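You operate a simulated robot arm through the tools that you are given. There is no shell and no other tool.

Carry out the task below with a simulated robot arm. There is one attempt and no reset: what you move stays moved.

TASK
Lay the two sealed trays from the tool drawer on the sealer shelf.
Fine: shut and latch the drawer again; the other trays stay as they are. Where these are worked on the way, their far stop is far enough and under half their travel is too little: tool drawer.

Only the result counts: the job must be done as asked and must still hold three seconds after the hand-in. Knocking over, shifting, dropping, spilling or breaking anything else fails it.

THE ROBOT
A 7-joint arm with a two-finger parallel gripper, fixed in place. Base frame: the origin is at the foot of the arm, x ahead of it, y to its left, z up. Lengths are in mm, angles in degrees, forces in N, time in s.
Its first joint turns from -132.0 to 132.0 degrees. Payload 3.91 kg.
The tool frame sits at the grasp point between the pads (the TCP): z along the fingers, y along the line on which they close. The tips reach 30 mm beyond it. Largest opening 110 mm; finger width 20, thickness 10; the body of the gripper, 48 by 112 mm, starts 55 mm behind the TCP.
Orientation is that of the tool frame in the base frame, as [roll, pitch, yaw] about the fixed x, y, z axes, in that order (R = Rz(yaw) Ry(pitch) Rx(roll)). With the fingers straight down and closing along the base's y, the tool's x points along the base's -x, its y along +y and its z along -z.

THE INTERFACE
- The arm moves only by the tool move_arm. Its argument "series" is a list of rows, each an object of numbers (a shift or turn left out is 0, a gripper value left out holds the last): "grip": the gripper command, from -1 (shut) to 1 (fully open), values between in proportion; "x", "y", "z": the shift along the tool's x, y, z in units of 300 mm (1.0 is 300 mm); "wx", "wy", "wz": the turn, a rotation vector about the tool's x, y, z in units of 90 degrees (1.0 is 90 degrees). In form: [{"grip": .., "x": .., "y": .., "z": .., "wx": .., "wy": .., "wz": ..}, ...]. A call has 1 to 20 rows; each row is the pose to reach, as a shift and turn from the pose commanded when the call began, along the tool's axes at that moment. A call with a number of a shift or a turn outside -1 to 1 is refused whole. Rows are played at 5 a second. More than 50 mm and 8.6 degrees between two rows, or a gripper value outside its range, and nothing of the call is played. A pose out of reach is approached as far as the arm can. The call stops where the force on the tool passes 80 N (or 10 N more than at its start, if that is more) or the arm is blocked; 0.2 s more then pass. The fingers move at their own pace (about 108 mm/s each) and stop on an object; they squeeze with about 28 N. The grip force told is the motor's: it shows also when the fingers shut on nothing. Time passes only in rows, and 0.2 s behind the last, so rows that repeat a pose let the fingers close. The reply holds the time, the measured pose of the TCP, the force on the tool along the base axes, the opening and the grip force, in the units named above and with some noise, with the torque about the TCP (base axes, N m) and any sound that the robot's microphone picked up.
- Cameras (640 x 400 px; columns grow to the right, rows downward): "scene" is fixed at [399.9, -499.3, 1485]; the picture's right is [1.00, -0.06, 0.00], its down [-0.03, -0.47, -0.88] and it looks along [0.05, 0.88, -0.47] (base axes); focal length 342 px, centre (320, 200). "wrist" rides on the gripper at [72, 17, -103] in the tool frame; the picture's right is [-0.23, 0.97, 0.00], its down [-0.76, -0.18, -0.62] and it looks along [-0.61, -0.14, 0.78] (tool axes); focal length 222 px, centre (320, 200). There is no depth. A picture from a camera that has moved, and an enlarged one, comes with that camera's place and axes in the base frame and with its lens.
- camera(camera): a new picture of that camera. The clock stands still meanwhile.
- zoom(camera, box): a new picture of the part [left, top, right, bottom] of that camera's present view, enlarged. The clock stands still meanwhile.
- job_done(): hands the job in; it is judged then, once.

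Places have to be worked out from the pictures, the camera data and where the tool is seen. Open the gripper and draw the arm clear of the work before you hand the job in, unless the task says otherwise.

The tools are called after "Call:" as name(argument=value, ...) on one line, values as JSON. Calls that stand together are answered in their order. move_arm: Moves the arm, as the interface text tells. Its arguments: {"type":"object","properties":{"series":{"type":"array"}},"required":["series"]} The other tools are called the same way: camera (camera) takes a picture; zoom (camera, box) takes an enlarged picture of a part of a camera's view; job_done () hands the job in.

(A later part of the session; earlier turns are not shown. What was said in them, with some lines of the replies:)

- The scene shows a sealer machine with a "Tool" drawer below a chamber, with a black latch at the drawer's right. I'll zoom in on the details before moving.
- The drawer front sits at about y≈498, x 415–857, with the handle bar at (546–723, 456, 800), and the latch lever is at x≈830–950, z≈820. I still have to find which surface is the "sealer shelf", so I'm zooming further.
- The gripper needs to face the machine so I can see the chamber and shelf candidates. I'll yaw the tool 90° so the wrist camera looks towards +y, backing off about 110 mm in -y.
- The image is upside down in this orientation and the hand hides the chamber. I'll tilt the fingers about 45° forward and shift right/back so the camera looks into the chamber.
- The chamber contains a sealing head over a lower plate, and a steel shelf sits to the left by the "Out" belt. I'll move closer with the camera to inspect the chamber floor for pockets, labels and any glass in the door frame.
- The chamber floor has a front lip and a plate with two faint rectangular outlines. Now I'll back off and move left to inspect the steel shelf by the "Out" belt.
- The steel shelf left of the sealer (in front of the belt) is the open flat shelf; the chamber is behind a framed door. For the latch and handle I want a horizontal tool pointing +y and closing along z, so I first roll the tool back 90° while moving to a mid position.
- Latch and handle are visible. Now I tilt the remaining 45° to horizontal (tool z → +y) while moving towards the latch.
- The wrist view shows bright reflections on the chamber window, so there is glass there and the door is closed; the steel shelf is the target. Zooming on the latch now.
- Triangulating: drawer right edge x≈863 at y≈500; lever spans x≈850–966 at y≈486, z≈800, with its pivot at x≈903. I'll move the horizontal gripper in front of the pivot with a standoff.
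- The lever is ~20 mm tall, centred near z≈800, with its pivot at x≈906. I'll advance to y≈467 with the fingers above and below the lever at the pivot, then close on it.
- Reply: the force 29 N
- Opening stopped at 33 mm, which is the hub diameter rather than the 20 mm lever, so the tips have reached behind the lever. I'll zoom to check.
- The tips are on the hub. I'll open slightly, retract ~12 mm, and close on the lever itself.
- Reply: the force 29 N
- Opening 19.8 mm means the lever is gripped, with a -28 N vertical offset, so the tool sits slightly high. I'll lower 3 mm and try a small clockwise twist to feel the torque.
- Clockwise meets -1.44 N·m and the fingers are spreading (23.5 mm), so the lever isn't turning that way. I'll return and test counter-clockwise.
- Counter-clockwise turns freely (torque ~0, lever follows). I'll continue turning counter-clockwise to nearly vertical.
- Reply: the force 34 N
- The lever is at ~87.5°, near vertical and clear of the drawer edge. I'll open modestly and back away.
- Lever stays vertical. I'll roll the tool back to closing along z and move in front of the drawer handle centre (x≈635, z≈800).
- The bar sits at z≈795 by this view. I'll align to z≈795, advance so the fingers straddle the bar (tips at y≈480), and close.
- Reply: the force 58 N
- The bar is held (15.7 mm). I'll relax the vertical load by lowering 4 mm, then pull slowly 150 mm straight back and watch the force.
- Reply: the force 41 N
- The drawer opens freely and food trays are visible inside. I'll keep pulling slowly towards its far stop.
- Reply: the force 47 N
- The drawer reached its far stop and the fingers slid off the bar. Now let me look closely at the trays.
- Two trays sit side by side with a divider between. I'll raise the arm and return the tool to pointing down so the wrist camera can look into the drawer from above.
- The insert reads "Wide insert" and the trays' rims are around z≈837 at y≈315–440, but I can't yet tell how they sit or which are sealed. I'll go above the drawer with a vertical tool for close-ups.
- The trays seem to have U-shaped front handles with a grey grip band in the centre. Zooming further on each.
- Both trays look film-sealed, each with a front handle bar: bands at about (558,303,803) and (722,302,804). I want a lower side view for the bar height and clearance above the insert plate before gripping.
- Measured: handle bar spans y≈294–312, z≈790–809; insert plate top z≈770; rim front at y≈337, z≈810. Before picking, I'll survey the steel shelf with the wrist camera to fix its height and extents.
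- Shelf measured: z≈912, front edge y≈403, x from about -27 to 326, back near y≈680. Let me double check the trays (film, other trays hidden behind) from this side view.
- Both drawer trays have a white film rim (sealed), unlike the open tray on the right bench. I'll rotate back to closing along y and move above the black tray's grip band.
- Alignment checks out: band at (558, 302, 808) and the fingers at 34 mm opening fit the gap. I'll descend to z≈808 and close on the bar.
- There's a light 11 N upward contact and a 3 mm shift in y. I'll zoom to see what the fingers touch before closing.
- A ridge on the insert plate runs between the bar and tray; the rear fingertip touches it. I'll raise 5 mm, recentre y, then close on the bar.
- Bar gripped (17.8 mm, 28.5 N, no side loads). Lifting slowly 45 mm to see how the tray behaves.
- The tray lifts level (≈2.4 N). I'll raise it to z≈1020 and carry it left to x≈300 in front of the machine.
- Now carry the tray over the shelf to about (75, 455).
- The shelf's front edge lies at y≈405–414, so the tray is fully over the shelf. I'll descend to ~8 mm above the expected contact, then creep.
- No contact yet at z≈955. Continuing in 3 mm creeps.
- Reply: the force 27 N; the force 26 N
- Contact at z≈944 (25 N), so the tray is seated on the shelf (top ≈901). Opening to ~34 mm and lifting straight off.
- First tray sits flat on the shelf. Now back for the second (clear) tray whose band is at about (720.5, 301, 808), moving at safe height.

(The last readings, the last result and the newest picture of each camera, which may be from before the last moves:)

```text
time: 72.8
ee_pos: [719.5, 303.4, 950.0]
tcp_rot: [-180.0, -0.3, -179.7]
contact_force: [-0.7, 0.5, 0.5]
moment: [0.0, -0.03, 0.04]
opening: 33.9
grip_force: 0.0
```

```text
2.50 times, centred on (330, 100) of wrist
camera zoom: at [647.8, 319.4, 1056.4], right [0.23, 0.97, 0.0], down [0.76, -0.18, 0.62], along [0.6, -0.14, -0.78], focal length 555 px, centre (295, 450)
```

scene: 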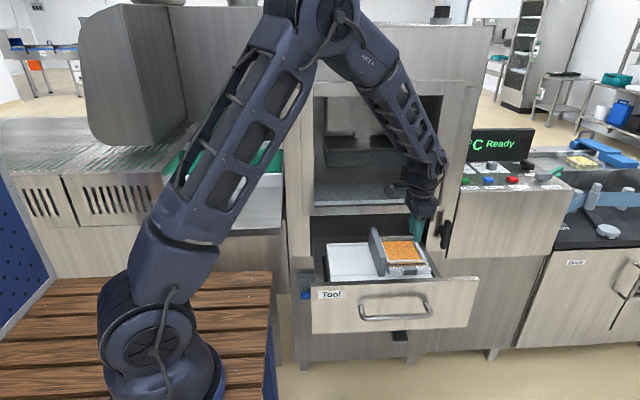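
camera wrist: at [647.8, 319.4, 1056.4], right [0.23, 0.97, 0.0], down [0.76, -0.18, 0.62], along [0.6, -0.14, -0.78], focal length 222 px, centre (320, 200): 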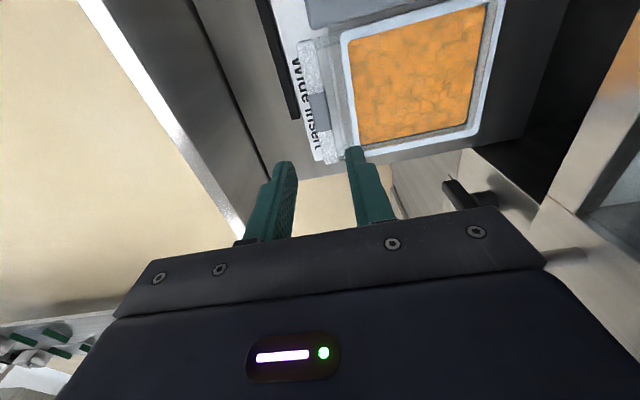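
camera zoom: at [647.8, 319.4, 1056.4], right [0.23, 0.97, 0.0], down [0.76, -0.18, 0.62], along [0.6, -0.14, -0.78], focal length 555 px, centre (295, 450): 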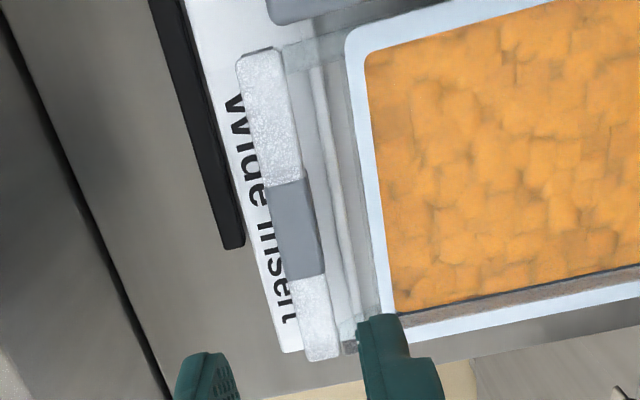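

Bar at y≈295–313 and rim at 336; fingers are well centred. Descending to z≈813 and closing.

Call:
move_arm(series=[{"grip": -0.38, "x": -0.005, "z": 0.1}, {"x": -0.005, "z": 0.2}, {"x": -0.005, "z": 0.3}, {"x": -0.005, "z": 0.38}, {"x": -0.005, "z": 0.43}, {"x": -0.005, "z": 0.455}, {"x": -0.005, "z": 0.455}])

Call:
zoom(camera="wrist", box=[230, 30, 420, 240])

```text
time: 74.4
ee_pos: [723.6, 302.1, 813.4]
tcp_rot: [180.0, -0.2, -180.0]
contact_force: [-0.7, -0.1, -0.8]
moment: [-0.01, -0.04, -0.01]
opening: 34.1
grip_force: 0.1
```

```text
1.90 times, centred on (325, 135) of wrist
camera zoom: at [651.4, 318.3, 918.8], right [0.23, 0.97, 0.0], down [0.76, -0.18, 0.62], along [0.6, -0.14, -0.78], focal length 423 px, centre (310, 324)
```

zoom: 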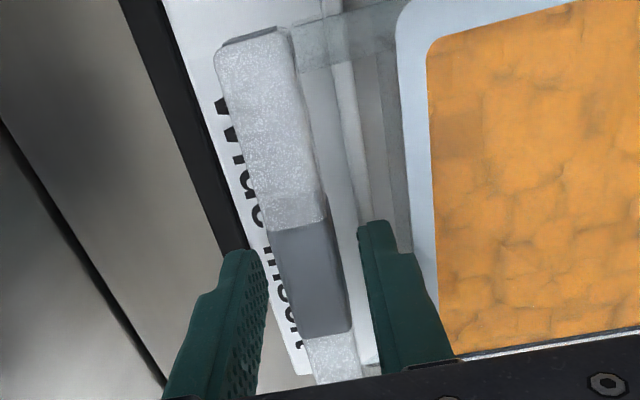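

No contacts; the bar is between the fingers at the grey band. Closing and then lifting gently.

Call:
move_arm(series=[{"grip": -1}, {"grip": -1}, {"grip": -1}, {"grip": -1}])

Call:
move_arm(series=[{"grip": -1, "z": -0.015}, {"z": -0.03}, {"z": -0.05}, {"z": -0.07}, {"z": -0.09}, {"z": -0.11}, {"z": -0.13}, {"z": -0.15}, {"z": -0.15}])

Call:
zoom(camera="scene", box=[300, 180, 460, 300])

Call:
camera(camera="wrist")

```text
time: 75.4
ee_pos: [724.5, 302.2, 813.8]
tcp_rot: [180.0, -0.2, -179.9]
contact_force: [-0.3, 2.9, 0.0]
moment: [-0.08, 0.01, -0.06]
opening: 17.6
grip_force: 27.5
```

```text
time: 77.4
ee_pos: [724.2, 302.7, 859.4]
tcp_rot: [180.0, -0.2, -180.0]
contact_force: [-0.6, 0.5, -2.4]
moment: [-0.27, 0.0, 0.03]
opening: 17.9
grip_force: 28.2
```

```text
3.33 times, centred on (380, 240) of scene
camera zoom: at [399.9, -499.3, 1485.0], right [1.0, -0.06, 0.0], down [-0.03, -0.47, -0.88], along [0.05, 0.88, -0.47], focal length 1141 px, centre (120, 67)
```

zoom: 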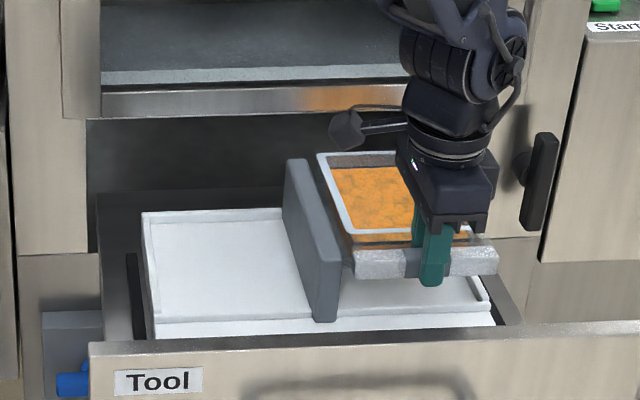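

```text
taken
camera wrist: at [651.7, 319.8, 963.8], right [0.23, 0.97, 0.0], down [0.76, -0.18, 0.62], along [0.6, -0.14, -0.78], focal length 222 px, centre (320, 200)
```

wrist: 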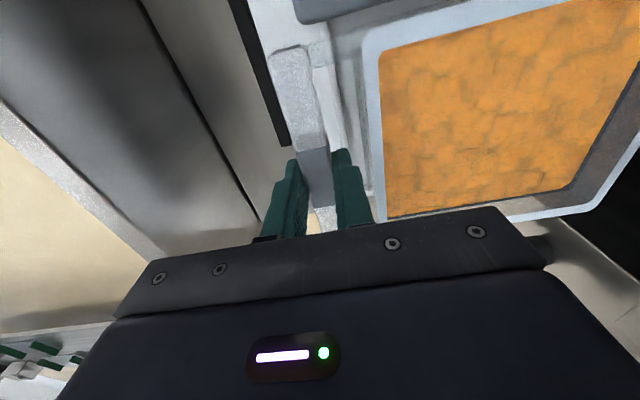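

Second tray lifted level. Raising to z≈1020 and carrying it left.

Call:
move_arm(series=[{"grip": -1, "z": -0.07}, {"z": -0.16}, {"z": -0.26}, {"z": -0.36}, {"z": -0.46}, {"z": -0.54}, {"x": 0.05, "z": -0.54}, {"x": 0.14, "z": -0.54}, {"x": 0.25, "z": -0.54}, {"x": 0.36, "z": -0.54}, {"x": 0.47, "z": -0.54}, {"x": 0.58, "z": -0.54}, {"x": 0.69, "z": -0.54}, {"x": 0.8, "z": -0.54}, {"x": 0.9, "z": -0.54}, {"x": 0.97, "z": -0.54}, {"x": 1.0, "z": -0.54}])

Call:
move_arm(series=[{"grip": -1, "x": 0.05}, {"x": 0.13}, {"x": 0.22}, {"x": 0.31}, {"x": 0.4}, {"x": 0.49}, {"x": 0.57}, {"x": 0.62}, {"x": 0.633, "y": 0.04}, {"x": 0.633, "y": 0.12}, {"x": 0.633, "y": 0.21}, {"x": 0.633, "y": 0.3}, {"x": 0.633, "y": 0.39}, {"x": 0.633, "y": 0.46}, {"x": 0.633, "y": 0.507}, {"x": 0.633, "y": 0.507}])

Call:
camera(camera="scene")

Call:
camera(camera="wrist")

```text
time: 81.0
ee_pos: [423.3, 302.7, 1022.0]
tcp_rot: [-180.0, -0.1, -179.9]
contact_force: [0.2, -0.6, -2.5]
moment: [-0.25, 0.01, 0.01]
opening: 17.3
grip_force: 28.2
```

```text
time: 84.4
ee_pos: [232.9, 454.8, 1021.7]
tcp_rot: [180.0, -0.3, -180.0]
contact_force: [-0.5, 1.0, -1.6]
moment: [-0.21, -0.04, -0.03]
opening: 17.7
grip_force: 27.9
```

```text
taken
```

scene: 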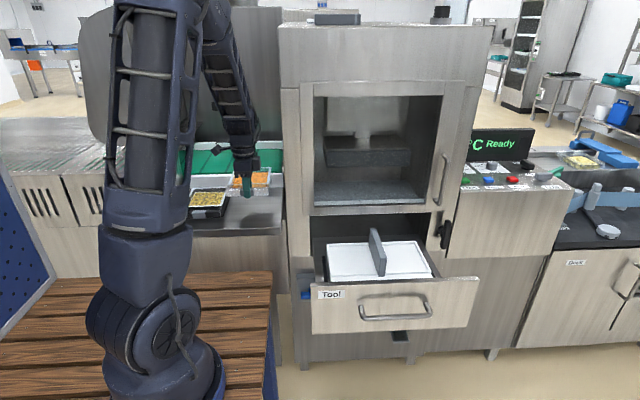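

```text
taken
camera wrist: at [161.1, 471.2, 1126.5], right [0.23, 0.97, 0.0], down [0.76, -0.18, 0.62], along [0.6, -0.14, -0.78], focal length 222 px, centre (320, 200)
```

wrist: 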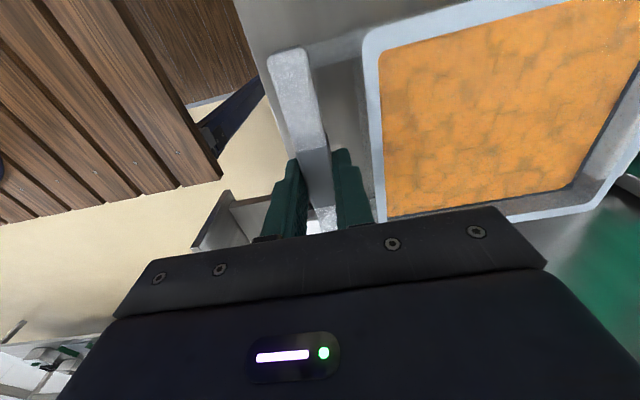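

Call:
zoom(camera="scene", box=[170, 140, 300, 240])

```text
4.00 times, centred on (235, 190) of scene
camera zoom: at [399.9, -499.3, 1485.0], right [1.0, -0.06, 0.0], down [-0.03, -0.47, -0.88], along [0.05, 0.88, -0.47], focal length 1369 px, centre (660, 240)
```

zoom: 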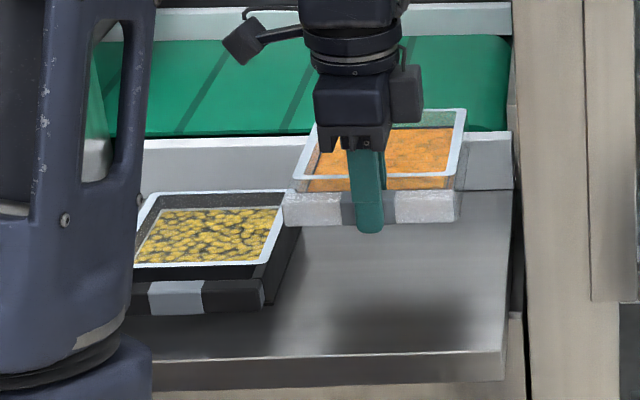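

About 25 mm gap to the first tray, and the right end at x≈302 stays inside the shelf edge (≈327). Descending to just above contact.

Call:
move_arm(series=[{"grip": -1, "z": 0.04}, {"z": 0.09}, {"z": 0.14}, {"z": 0.19}, {"z": 0.22}, {"z": 0.237}, {"z": 0.237}])

Call:
move_arm(series=[{"grip": -1, "z": 0.005}, {"z": 0.01}, {"z": 0.01}])

Call:
move_arm(series=[{"grip": -1, "z": 0.005}, {"z": 0.01}, {"z": 0.01}])

```text
time: 86.0
ee_pos: [233.3, 453.7, 952.5]
tcp_rot: [180.0, -0.2, -179.9]
contact_force: [-1.3, 0.1, -3.2]
moment: [-0.22, 0.01, -0.02]
opening: 17.7
grip_force: 28.1
```

```text
time: 86.8
ee_pos: [232.5, 454.5, 948.6]
tcp_rot: [-180.0, -0.2, 180.0]
contact_force: [0.3, 0.2, -2.8]
moment: [-0.23, 0.04, -0.01]
opening: 17.6
grip_force: 27.9
```

```text
time: 87.6
ee_pos: [234.1, 455.1, 946.6]
tcp_rot: [179.9, -0.2, -179.9]
contact_force: [-1.7, 0.2, 6.6]
moment: [0.06, -0.07, 0.01]
opening: 17.5
grip_force: 28.3
```

Contact beginning (6.6 N). One more millimetre, then release and lift off.

Call:
move_arm(series=[{"grip": -1, "z": 0.004}, {"grip": -1, "z": 0.004}, {"grip": -0.38, "z": 0.004}, {"grip": -0.38, "z": 0.004}, {"grip": -0.38, "z": 0.004}])

Call:
move_arm(series=[{"grip": -0.38, "z": -0.05}, {"z": -0.12}, {"z": -0.22}, {"z": -0.34}, {"z": -0.46}])

Call:
camera(camera="wrist")

Call:
zoom(camera="scene", box=[170, 140, 300, 240])

```text
time: 88.8
ee_pos: [233.5, 454.0, 944.5]
tcp_rot: [-180.0, -0.2, -180.0]
contact_force: [-0.7, -0.1, -0.3]
moment: [0.01, 0.03, 0.0]
opening: 33.8
grip_force: 0.1
```

```text
time: 90.0
ee_pos: [235.1, 456.1, 1081.7]
tcp_rot: [180.0, -0.2, -179.9]
contact_force: [0.3, 0.2, -0.1]
moment: [-0.01, 0.03, -0.02]
opening: 34.0
grip_force: 0.1
```

```text
taken
camera wrist: at [162.4, 471.9, 1188.0], right [0.23, 0.97, 0.0], down [0.76, -0.18, 0.62], along [0.6, -0.14, -0.78], focal length 222 px, centre (320, 200)
```

wrist: 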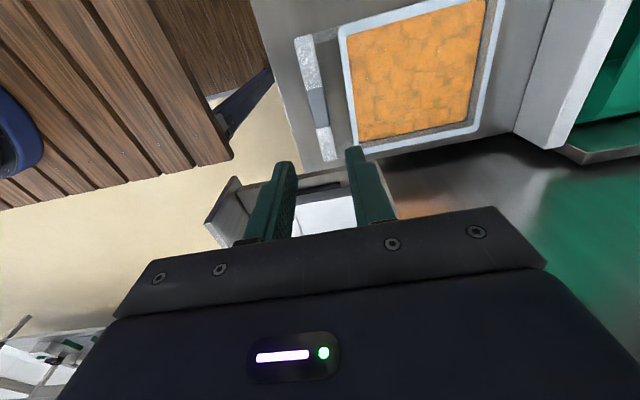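

```text
4.00 times, centred on (235, 190) of scene
camera zoom: at [399.9, -499.3, 1485.0], right [1.0, -0.06, 0.0], down [-0.03, -0.47, -0.88], along [0.05, 0.88, -0.47], focal length 1369 px, centre (660, 240)
```

zoom: 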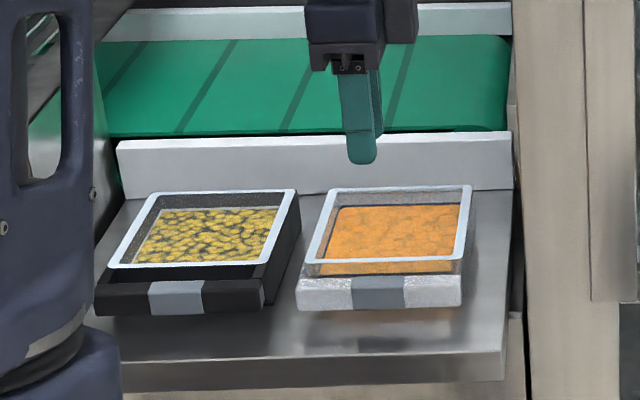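

Both trays lie flat on the shelf. Now I move away and around to the front of the drawer to push it shut.

Call:
move_arm(series=[{"grip": -1, "x": -0.09, "y": -0.09}, {"x": -0.18, "y": -0.18}, {"x": -0.28, "y": -0.27}, {"x": -0.37, "y": -0.36}, {"x": -0.46, "y": -0.45}, {"x": -0.55, "y": -0.54}, {"x": -0.64, "y": -0.62}, {"x": -0.717, "y": -0.687}])

Call:
move_arm(series=[{"grip": -1, "x": -0.1, "y": -0.1}, {"x": -0.2, "y": -0.2}, {"x": -0.3, "y": -0.3}, {"x": -0.4, "y": -0.4}, {"x": -0.5, "y": -0.5}])

Call:
move_arm(series=[{"grip": -1, "x": -0.01, "y": -0.02, "z": 0.03, "wx": -0.083}, {"x": -0.02, "y": -0.04, "z": 0.06, "wx": -0.167}, {"x": -0.03, "y": -0.06, "z": 0.1, "wx": -0.25}, {"x": -0.04, "y": -0.08, "z": 0.14, "wx": -0.333}, {"x": -0.05, "y": -0.1, "z": 0.18, "wx": -0.417}, {"x": -0.06, "y": -0.12, "z": 0.22, "wx": -0.5}, {"x": -0.07, "y": -0.14, "z": 0.26, "wx": -0.583}, {"x": -0.08, "y": -0.16, "z": 0.3, "wx": -0.667}, {"x": -0.09, "y": -0.18, "z": 0.33, "wx": -0.75}, {"x": -0.1, "y": -0.2, "z": 0.37, "wx": -0.833}, {"x": -0.115, "y": -0.2, "z": 0.4, "wx": -0.917}, {"x": -0.127, "y": -0.2, "z": 0.437, "wx": -1.0}])

Call:
camera(camera="scene")

Call:
camera(camera="wrist")

```text
time: 91.8
ee_pos: [448.1, 248.6, 1083.5]
tcp_rot: [-179.9, -0.2, 180.0]
contact_force: [0.2, 0.4, 0.8]
moment: [0.0, 0.0, 0.01]
opening: 0.0
grip_force: 28.0
```

```text
time: 93.0
ee_pos: [598.0, 99.5, 1083.9]
tcp_rot: [-179.9, -0.2, 180.0]
contact_force: [0.7, 0.3, 0.3]
moment: [-0.04, -0.03, 0.01]
opening: 0.1
grip_force: 27.4
```

```text
time: 95.6
ee_pos: [637.0, 37.8, 950.5]
tcp_rot: [89.9, -0.2, -179.9]
contact_force: [-0.2, 0.5, 1.5]
moment: [-0.01, -0.02, -0.01]
opening: 0.1
grip_force: 27.8
```

```text
taken
```

scene: 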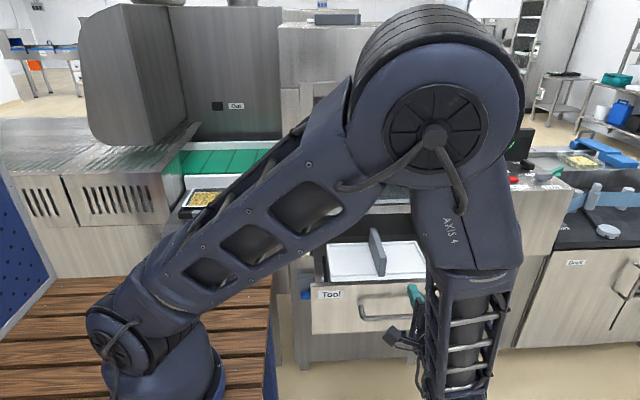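

```text
taken
camera wrist: at [564.5, -65.8, 968.2], right [0.23, 0.0, 0.97], down [0.76, -0.62, -0.18], along [0.61, 0.78, -0.14], focal length 222 px, centre (320, 200)
```

wrist: 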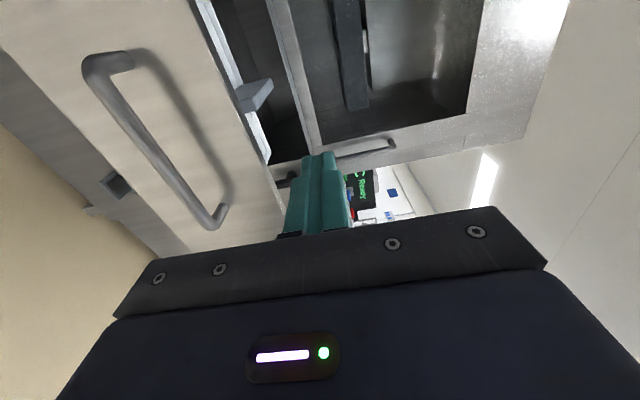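

Drawer front is ahead. I'll lower to z≈838 (above the handle bar, below the front's top edge) and look before pushing.

Call:
move_arm(series=[{"grip": -1, "y": -0.12}, {"y": -0.25}, {"y": -0.375}, {"y": -0.375}])

Call:
camera(camera="wrist")

Call:
zoom(camera="scene", box=[290, 220, 490, 350])

```text
time: 96.6
ee_pos: [636.4, 38.3, 836.4]
tcp_rot: [90.0, -0.1, -179.9]
contact_force: [0.7, 0.9, -0.6]
moment: [-0.02, -0.02, 0.02]
opening: 0.0
grip_force: 27.8
```

```text
taken
camera wrist: at [564.1, -65.0, 853.9], right [0.23, 0.0, 0.97], down [0.76, -0.62, -0.18], along [0.61, 0.78, -0.14], focal length 222 px, centre (320, 200)
```

wrist: 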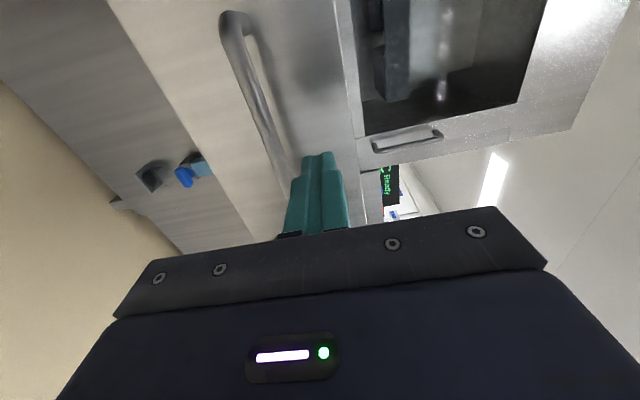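

```text
3.08 times, centred on (390, 285) of scene
camera zoom: at [399.9, -499.3, 1485.0], right [1.0, -0.06, 0.0], down [-0.03, -0.47, -0.88], along [0.05, 0.88, -0.47], focal length 1053 px, centre (105, -62)
```

zoom: 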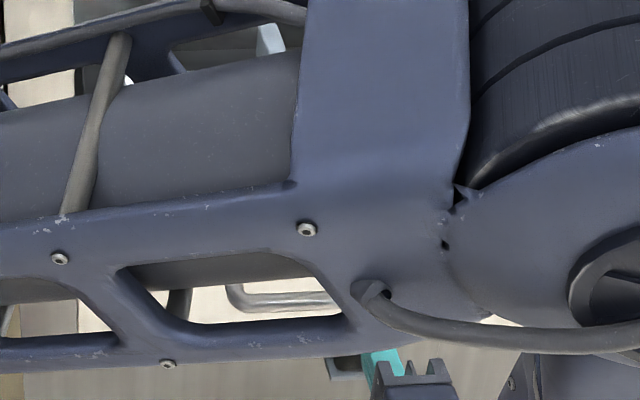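

Fingers pass above the handle bar. Pushing the drawer front steadily inward.

Call:
move_arm(series=[{"grip": -1, "z": 0.1}, {"z": 0.2}, {"z": 0.28}, {"z": 0.34}, {"z": 0.4}, {"z": 0.46}, {"z": 0.52}, {"z": 0.58}, {"z": 0.64}, {"z": 0.7}, {"z": 0.76}, {"z": 0.82}, {"z": 0.88}, {"z": 0.94}, {"z": 1.0}])

Call:
camera(camera="scene")

Call:
camera(camera="wrist")

```text
time: 99.8
ee_pos: [635.2, 340.2, 836.0]
tcp_rot: [89.9, -0.2, -179.9]
contact_force: [0.3, -0.3, 0.4]
moment: [0.03, 0.0, 0.03]
opening: 0.0
grip_force: 28.2
```

```text
taken
```

scene: 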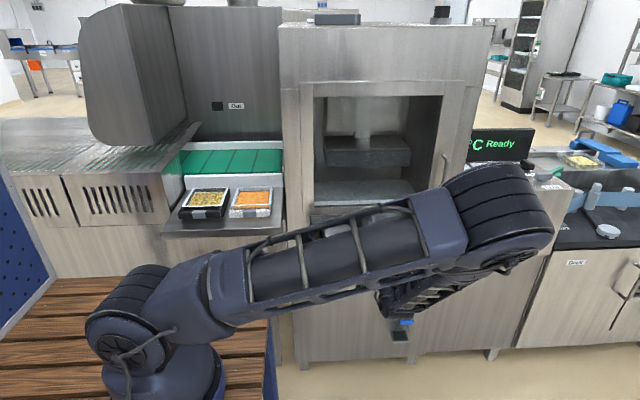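

```text
taken
camera wrist: at [563.4, 235.5, 854.9], right [0.23, 0.0, 0.97], down [0.76, -0.62, -0.18], along [0.61, 0.78, -0.14], focal length 222 px, centre (320, 200)
```

wrist: 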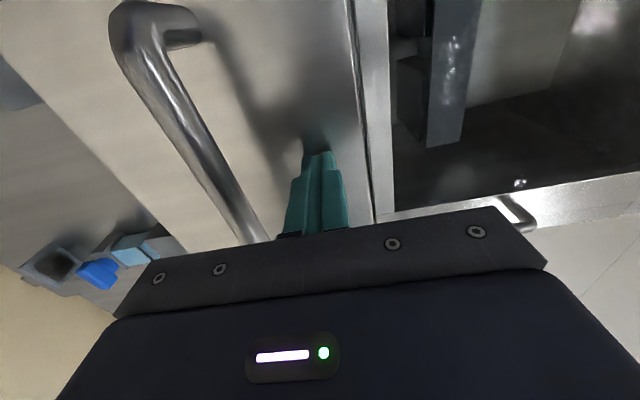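

The drawer moves in easily. Continuing until it stops at the closed position.

Call:
move_arm(series=[{"grip": -1, "z": 0.05}, {"z": 0.1}, {"z": 0.15}, {"z": 0.2}, {"z": 0.25}, {"z": 0.3}, {"z": 0.34}, {"z": 0.38}, {"z": 0.4}, {"z": 0.42}, {"z": 0.43}, {"z": 0.44}, {"z": 0.445}])

Call:
camera(camera="wrist")

Call:
camera(camera="scene")

```text
time: 102.6
ee_pos: [636.7, 470.0, 836.5]
tcp_rot: [90.0, -0.2, 180.0]
contact_force: [-9.4, -37.5, 6.8]
moment: [0.23, 0.17, 0.32]
opening: 0.0
grip_force: 28.3
```

```text
taken
camera wrist: at [564.1, 366.1, 855.5], right [0.23, 0.0, 0.97], down [0.76, -0.62, -0.18], along [0.61, 0.78, -0.14], focal length 222 px, centre (320, 200)
```

wrist: 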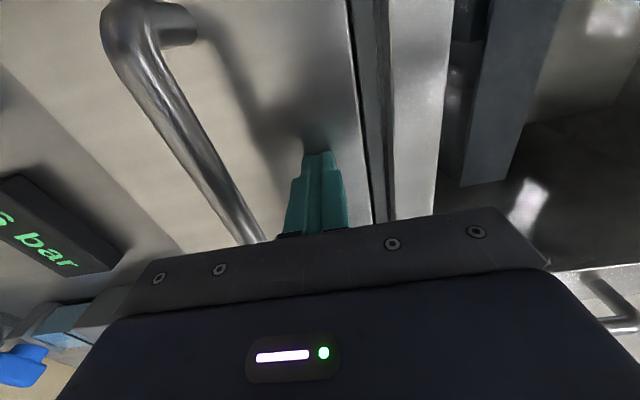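

```text
taken
```

scene: 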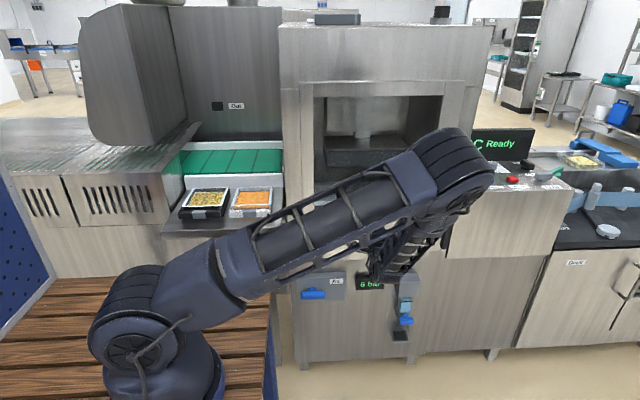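

Drawer is shut (37 N against the stop, tips at y≈500). I'll back off, move to the latch and roll the gripper to match the vertical lever.

Call:
move_arm(series=[{"grip": -1, "z": -0.08}, {"z": -0.22}, {"z": -0.36}, {"z": -0.45}])

Call:
move_arm(series=[{"grip": -0.2, "x": -0.075, "y": -0.01, "wz": -0.081}, {"x": -0.15, "y": -0.02, "wz": -0.162}, {"x": -0.225, "y": -0.03, "wz": -0.243}, {"x": -0.3, "y": -0.04, "wz": -0.324}, {"x": -0.375, "y": -0.05, "wz": -0.405}, {"x": -0.45, "y": -0.06, "wz": -0.486}, {"x": -0.525, "y": -0.07, "wz": -0.567}, {"x": -0.6, "y": -0.08, "wz": -0.648}, {"x": -0.675, "y": -0.09, "wz": -0.729}, {"x": -0.75, "y": -0.1, "wz": -0.81}, {"x": -0.825, "y": -0.11, "wz": -0.891}, {"x": -0.895, "y": -0.12, "wz": -0.972}])

Call:
camera(camera="wrist")

Call:
camera(camera="scene")

```text
time: 103.6
ee_pos: [636.4, 337.9, 838.6]
tcp_rot: [90.1, -0.2, -180.0]
contact_force: [-0.3, 0.2, 0.6]
moment: [-0.02, 0.0, 0.02]
opening: 0.1
grip_force: 28.1
```

```text
time: 106.2
ee_pos: [903.2, 338.7, 800.0]
tcp_rot: [89.5, 87.4, 179.4]
contact_force: [-0.9, -0.2, 0.2]
moment: [-0.02, 0.01, 0.02]
opening: 43.8
grip_force: 0.0
```

```text
taken
camera wrist: at [882.6, 233.9, 730.4], right [-0.96, 0.0, 0.27], down [0.21, -0.62, 0.75], along [0.17, 0.78, 0.6], focal length 222 px, centre (320, 200)
```

wrist: 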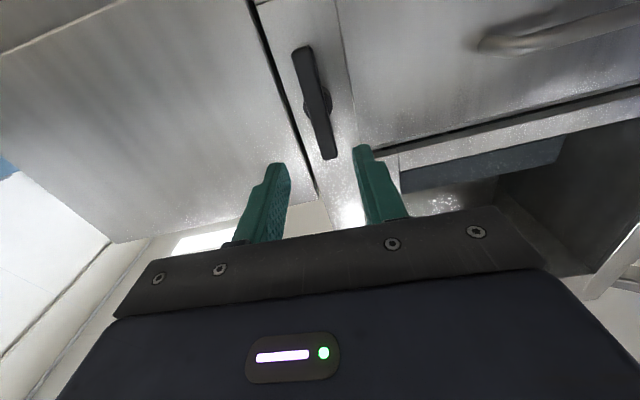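

```text
taken
```

scene: 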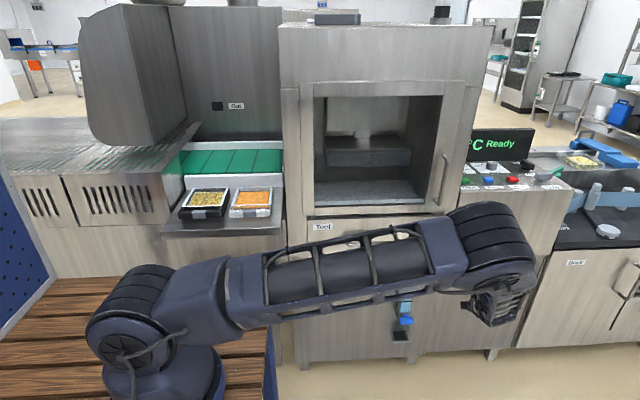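

Lever is still vertical and the drawer is flush. I'll advance to y≈457 with the fingers either side of the lever and close.

Call:
move_arm(series=[{"grip": -0.2, "y": -0.008, "z": 0.12}, {"y": -0.008, "z": 0.25}, {"y": -0.008, "z": 0.34}, {"y": -0.008, "z": 0.395}, {"grip": -1, "y": -0.008, "z": 0.395}, {"grip": -1, "y": -0.008, "z": 0.395}, {"grip": -1, "y": -0.008, "z": 0.395}])

Call:
camera(camera="wrist")

```text
time: 107.8
ee_pos: [905.0, 456.5, 800.2]
tcp_rot: [90.0, 87.3, -179.8]
contact_force: [-23.8, -2.7, -2.9]
moment: [0.37, -0.1, 0.39]
opening: 19.8
grip_force: 44.8
```

```text
taken
camera wrist: at [884.8, 352.5, 728.6], right [-0.96, 0.0, 0.27], down [0.22, -0.62, 0.75], along [0.17, 0.78, 0.6], focal length 222 px, centre (320, 200)
```

wrist: 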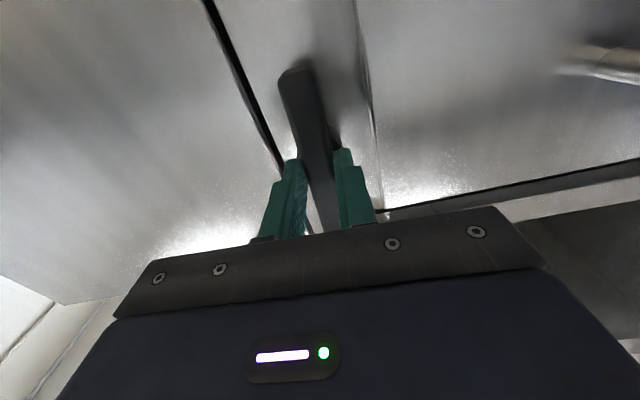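

The lever is gripped (19.8 mm). Now turning it clockwise back to horizontal.

Call:
move_arm(series=[{"grip": -1, "wz": 0.08}, {"wz": 0.16}, {"wz": 0.24}, {"wz": 0.32}, {"wz": 0.4}, {"wz": 0.48}, {"wz": 0.56}, {"wz": 0.64}, {"wz": 0.72}, {"wz": 0.8}, {"wz": 0.88}, {"wz": 0.94}, {"wz": 0.98}, {"wz": 0.995}, {"wz": 0.995}])

Call:
camera(camera="wrist")

```text
time: 111.0
ee_pos: [907.4, 457.9, 799.5]
tcp_rot: [90.1, -2.4, -179.9]
contact_force: [-22.3, 7.4, -13.4]
moment: [-0.32, -1.05, 0.55]
opening: 20.4
grip_force: 44.8
```

```text
taken
camera wrist: at [835.3, 352.9, 820.7], right [0.27, 0.0, 0.96], down [0.75, -0.62, -0.21], along [0.6, 0.78, -0.17], focal length 222 px, centre (320, 200)
```

wrist: 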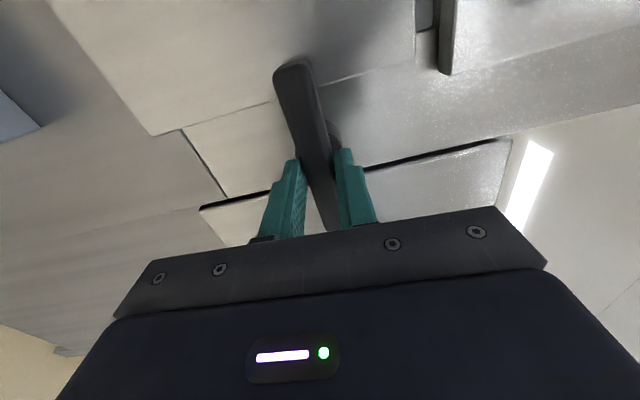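

Lever is back at its horizontal stop (1 N·m resistance) across the drawer edge. Releasing and backing off.

Call:
move_arm(series=[{"grip": -0.2}, {"grip": -0.2}, {"grip": -0.2, "z": -0.1}, {"grip": -0.2, "z": -0.25}, {"grip": -0.2, "z": -0.4}])

Call:
zoom(camera="wrist", box=[200, 40, 420, 230])

Call:
camera(camera="scene")

```text
time: 112.2
ee_pos: [905.0, 336.7, 799.9]
tcp_rot: [90.0, -2.2, -179.8]
contact_force: [-0.1, 1.1, -0.3]
moment: [-0.03, 0.01, 0.02]
opening: 43.9
grip_force: 0.0
```

```text
2.11 times, centred on (310, 135) of wrist
camera zoom: at [833.9, 233.0, 821.3], right [0.27, 0.0, 0.96], down [0.76, -0.62, -0.21], along [0.6, 0.78, -0.17], focal length 468 px, centre (341, 337)
```

zoom: 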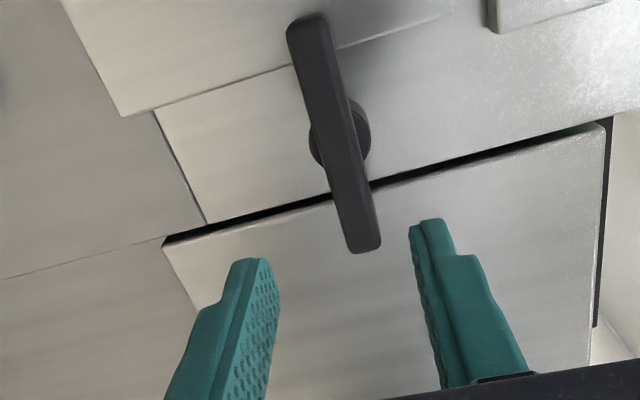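

```text
taken
```

scene: 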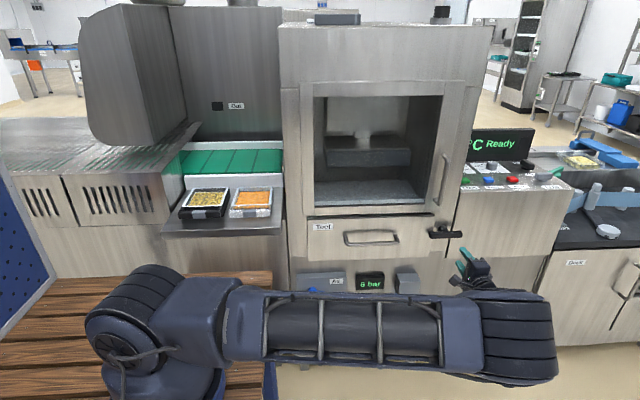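

The latch lies across the drawer edge as at the start, and both trays rest on the shelf. I'll retract the arm clear with the gripper open and do a final check.

Call:
move_arm(series=[{"grip": 1, "x": 0.05, "z": -0.12}, {"x": 0.1, "z": -0.24}, {"x": 0.18, "y": 0.06, "z": -0.36}, {"x": 0.26, "y": 0.14, "z": -0.46}, {"x": 0.34, "y": 0.24, "z": -0.5}, {"x": 0.42, "y": 0.34, "z": -0.5}, {"x": 0.5, "y": 0.44, "z": -0.5}])

Call:
zoom(camera="scene", box=[290, 190, 490, 300])

Call:
zoom(camera="scene", box=[150, 150, 300, 250])

Call:
camera(camera="scene")

```text
time: 113.8
ee_pos: [762.7, 186.4, 938.3]
tcp_rot: [90.0, -2.3, -179.9]
contact_force: [0.5, 0.1, -0.6]
moment: [-0.01, 0.01, 0.01]
opening: 110.2
grip_force: 0.0
```

```text
3.20 times, centred on (390, 245) of scene
camera zoom: at [399.9, -499.3, 1485.0], right [1.0, -0.06, 0.0], down [-0.03, -0.47, -0.88], along [0.05, 0.88, -0.47], focal length 1095 px, centre (96, 56)
```

zoom: 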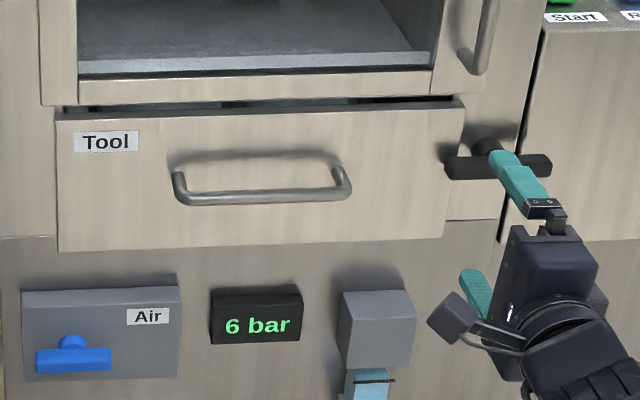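

```text
4.00 times, centred on (225, 200) of scene
camera zoom: at [399.9, -499.3, 1485.0], right [1.0, -0.06, 0.0], down [-0.03, -0.47, -0.88], along [0.05, 0.88, -0.47], focal length 1369 px, centre (700, 200)
```

zoom: 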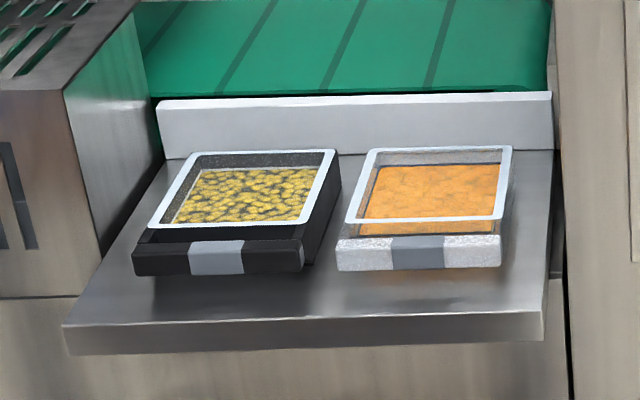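

```text
taken
```

scene: 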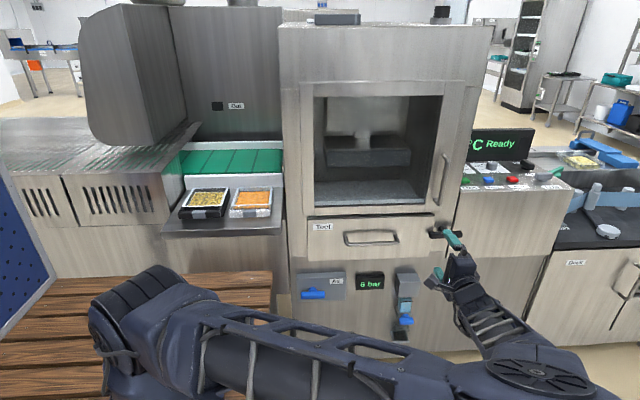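

The drawer is shut with its latch across the edge. Both sealed trays lie flat and fully on the shelf, nothing else has moved, and the arm is clear with the gripper open. Handing in.

Call:
job_done()

```text
The job is handed in.
```

Both sealed trays from the tool drawer are now lying flat and fully on the sealer shelf. The drawer is shut and its latch is turned back to horizontal. I've handed the job in; no verdict came back.

- **Which shelf:** nothing in view is labelled "sealer shelf". I used the open steel shelf on the left of the sealer, in front of the green belt. The sealer's chamber was the only other candidate. It sits behind a closed door with what looks like glass in it, and the task didn't mention opening that door.
- **Which trays:** the drawer held only two trays, one of yellow pieces and one of orange, both with a white sealed rim. The open tray on the right-hand bench was not touched.
- **Drawer:** I pulled it out to its far stop, where the gripper slid off the handle without moving anything else. It closed flush against its stop.
- **Arm:** it is clear of the work with the gripper open.
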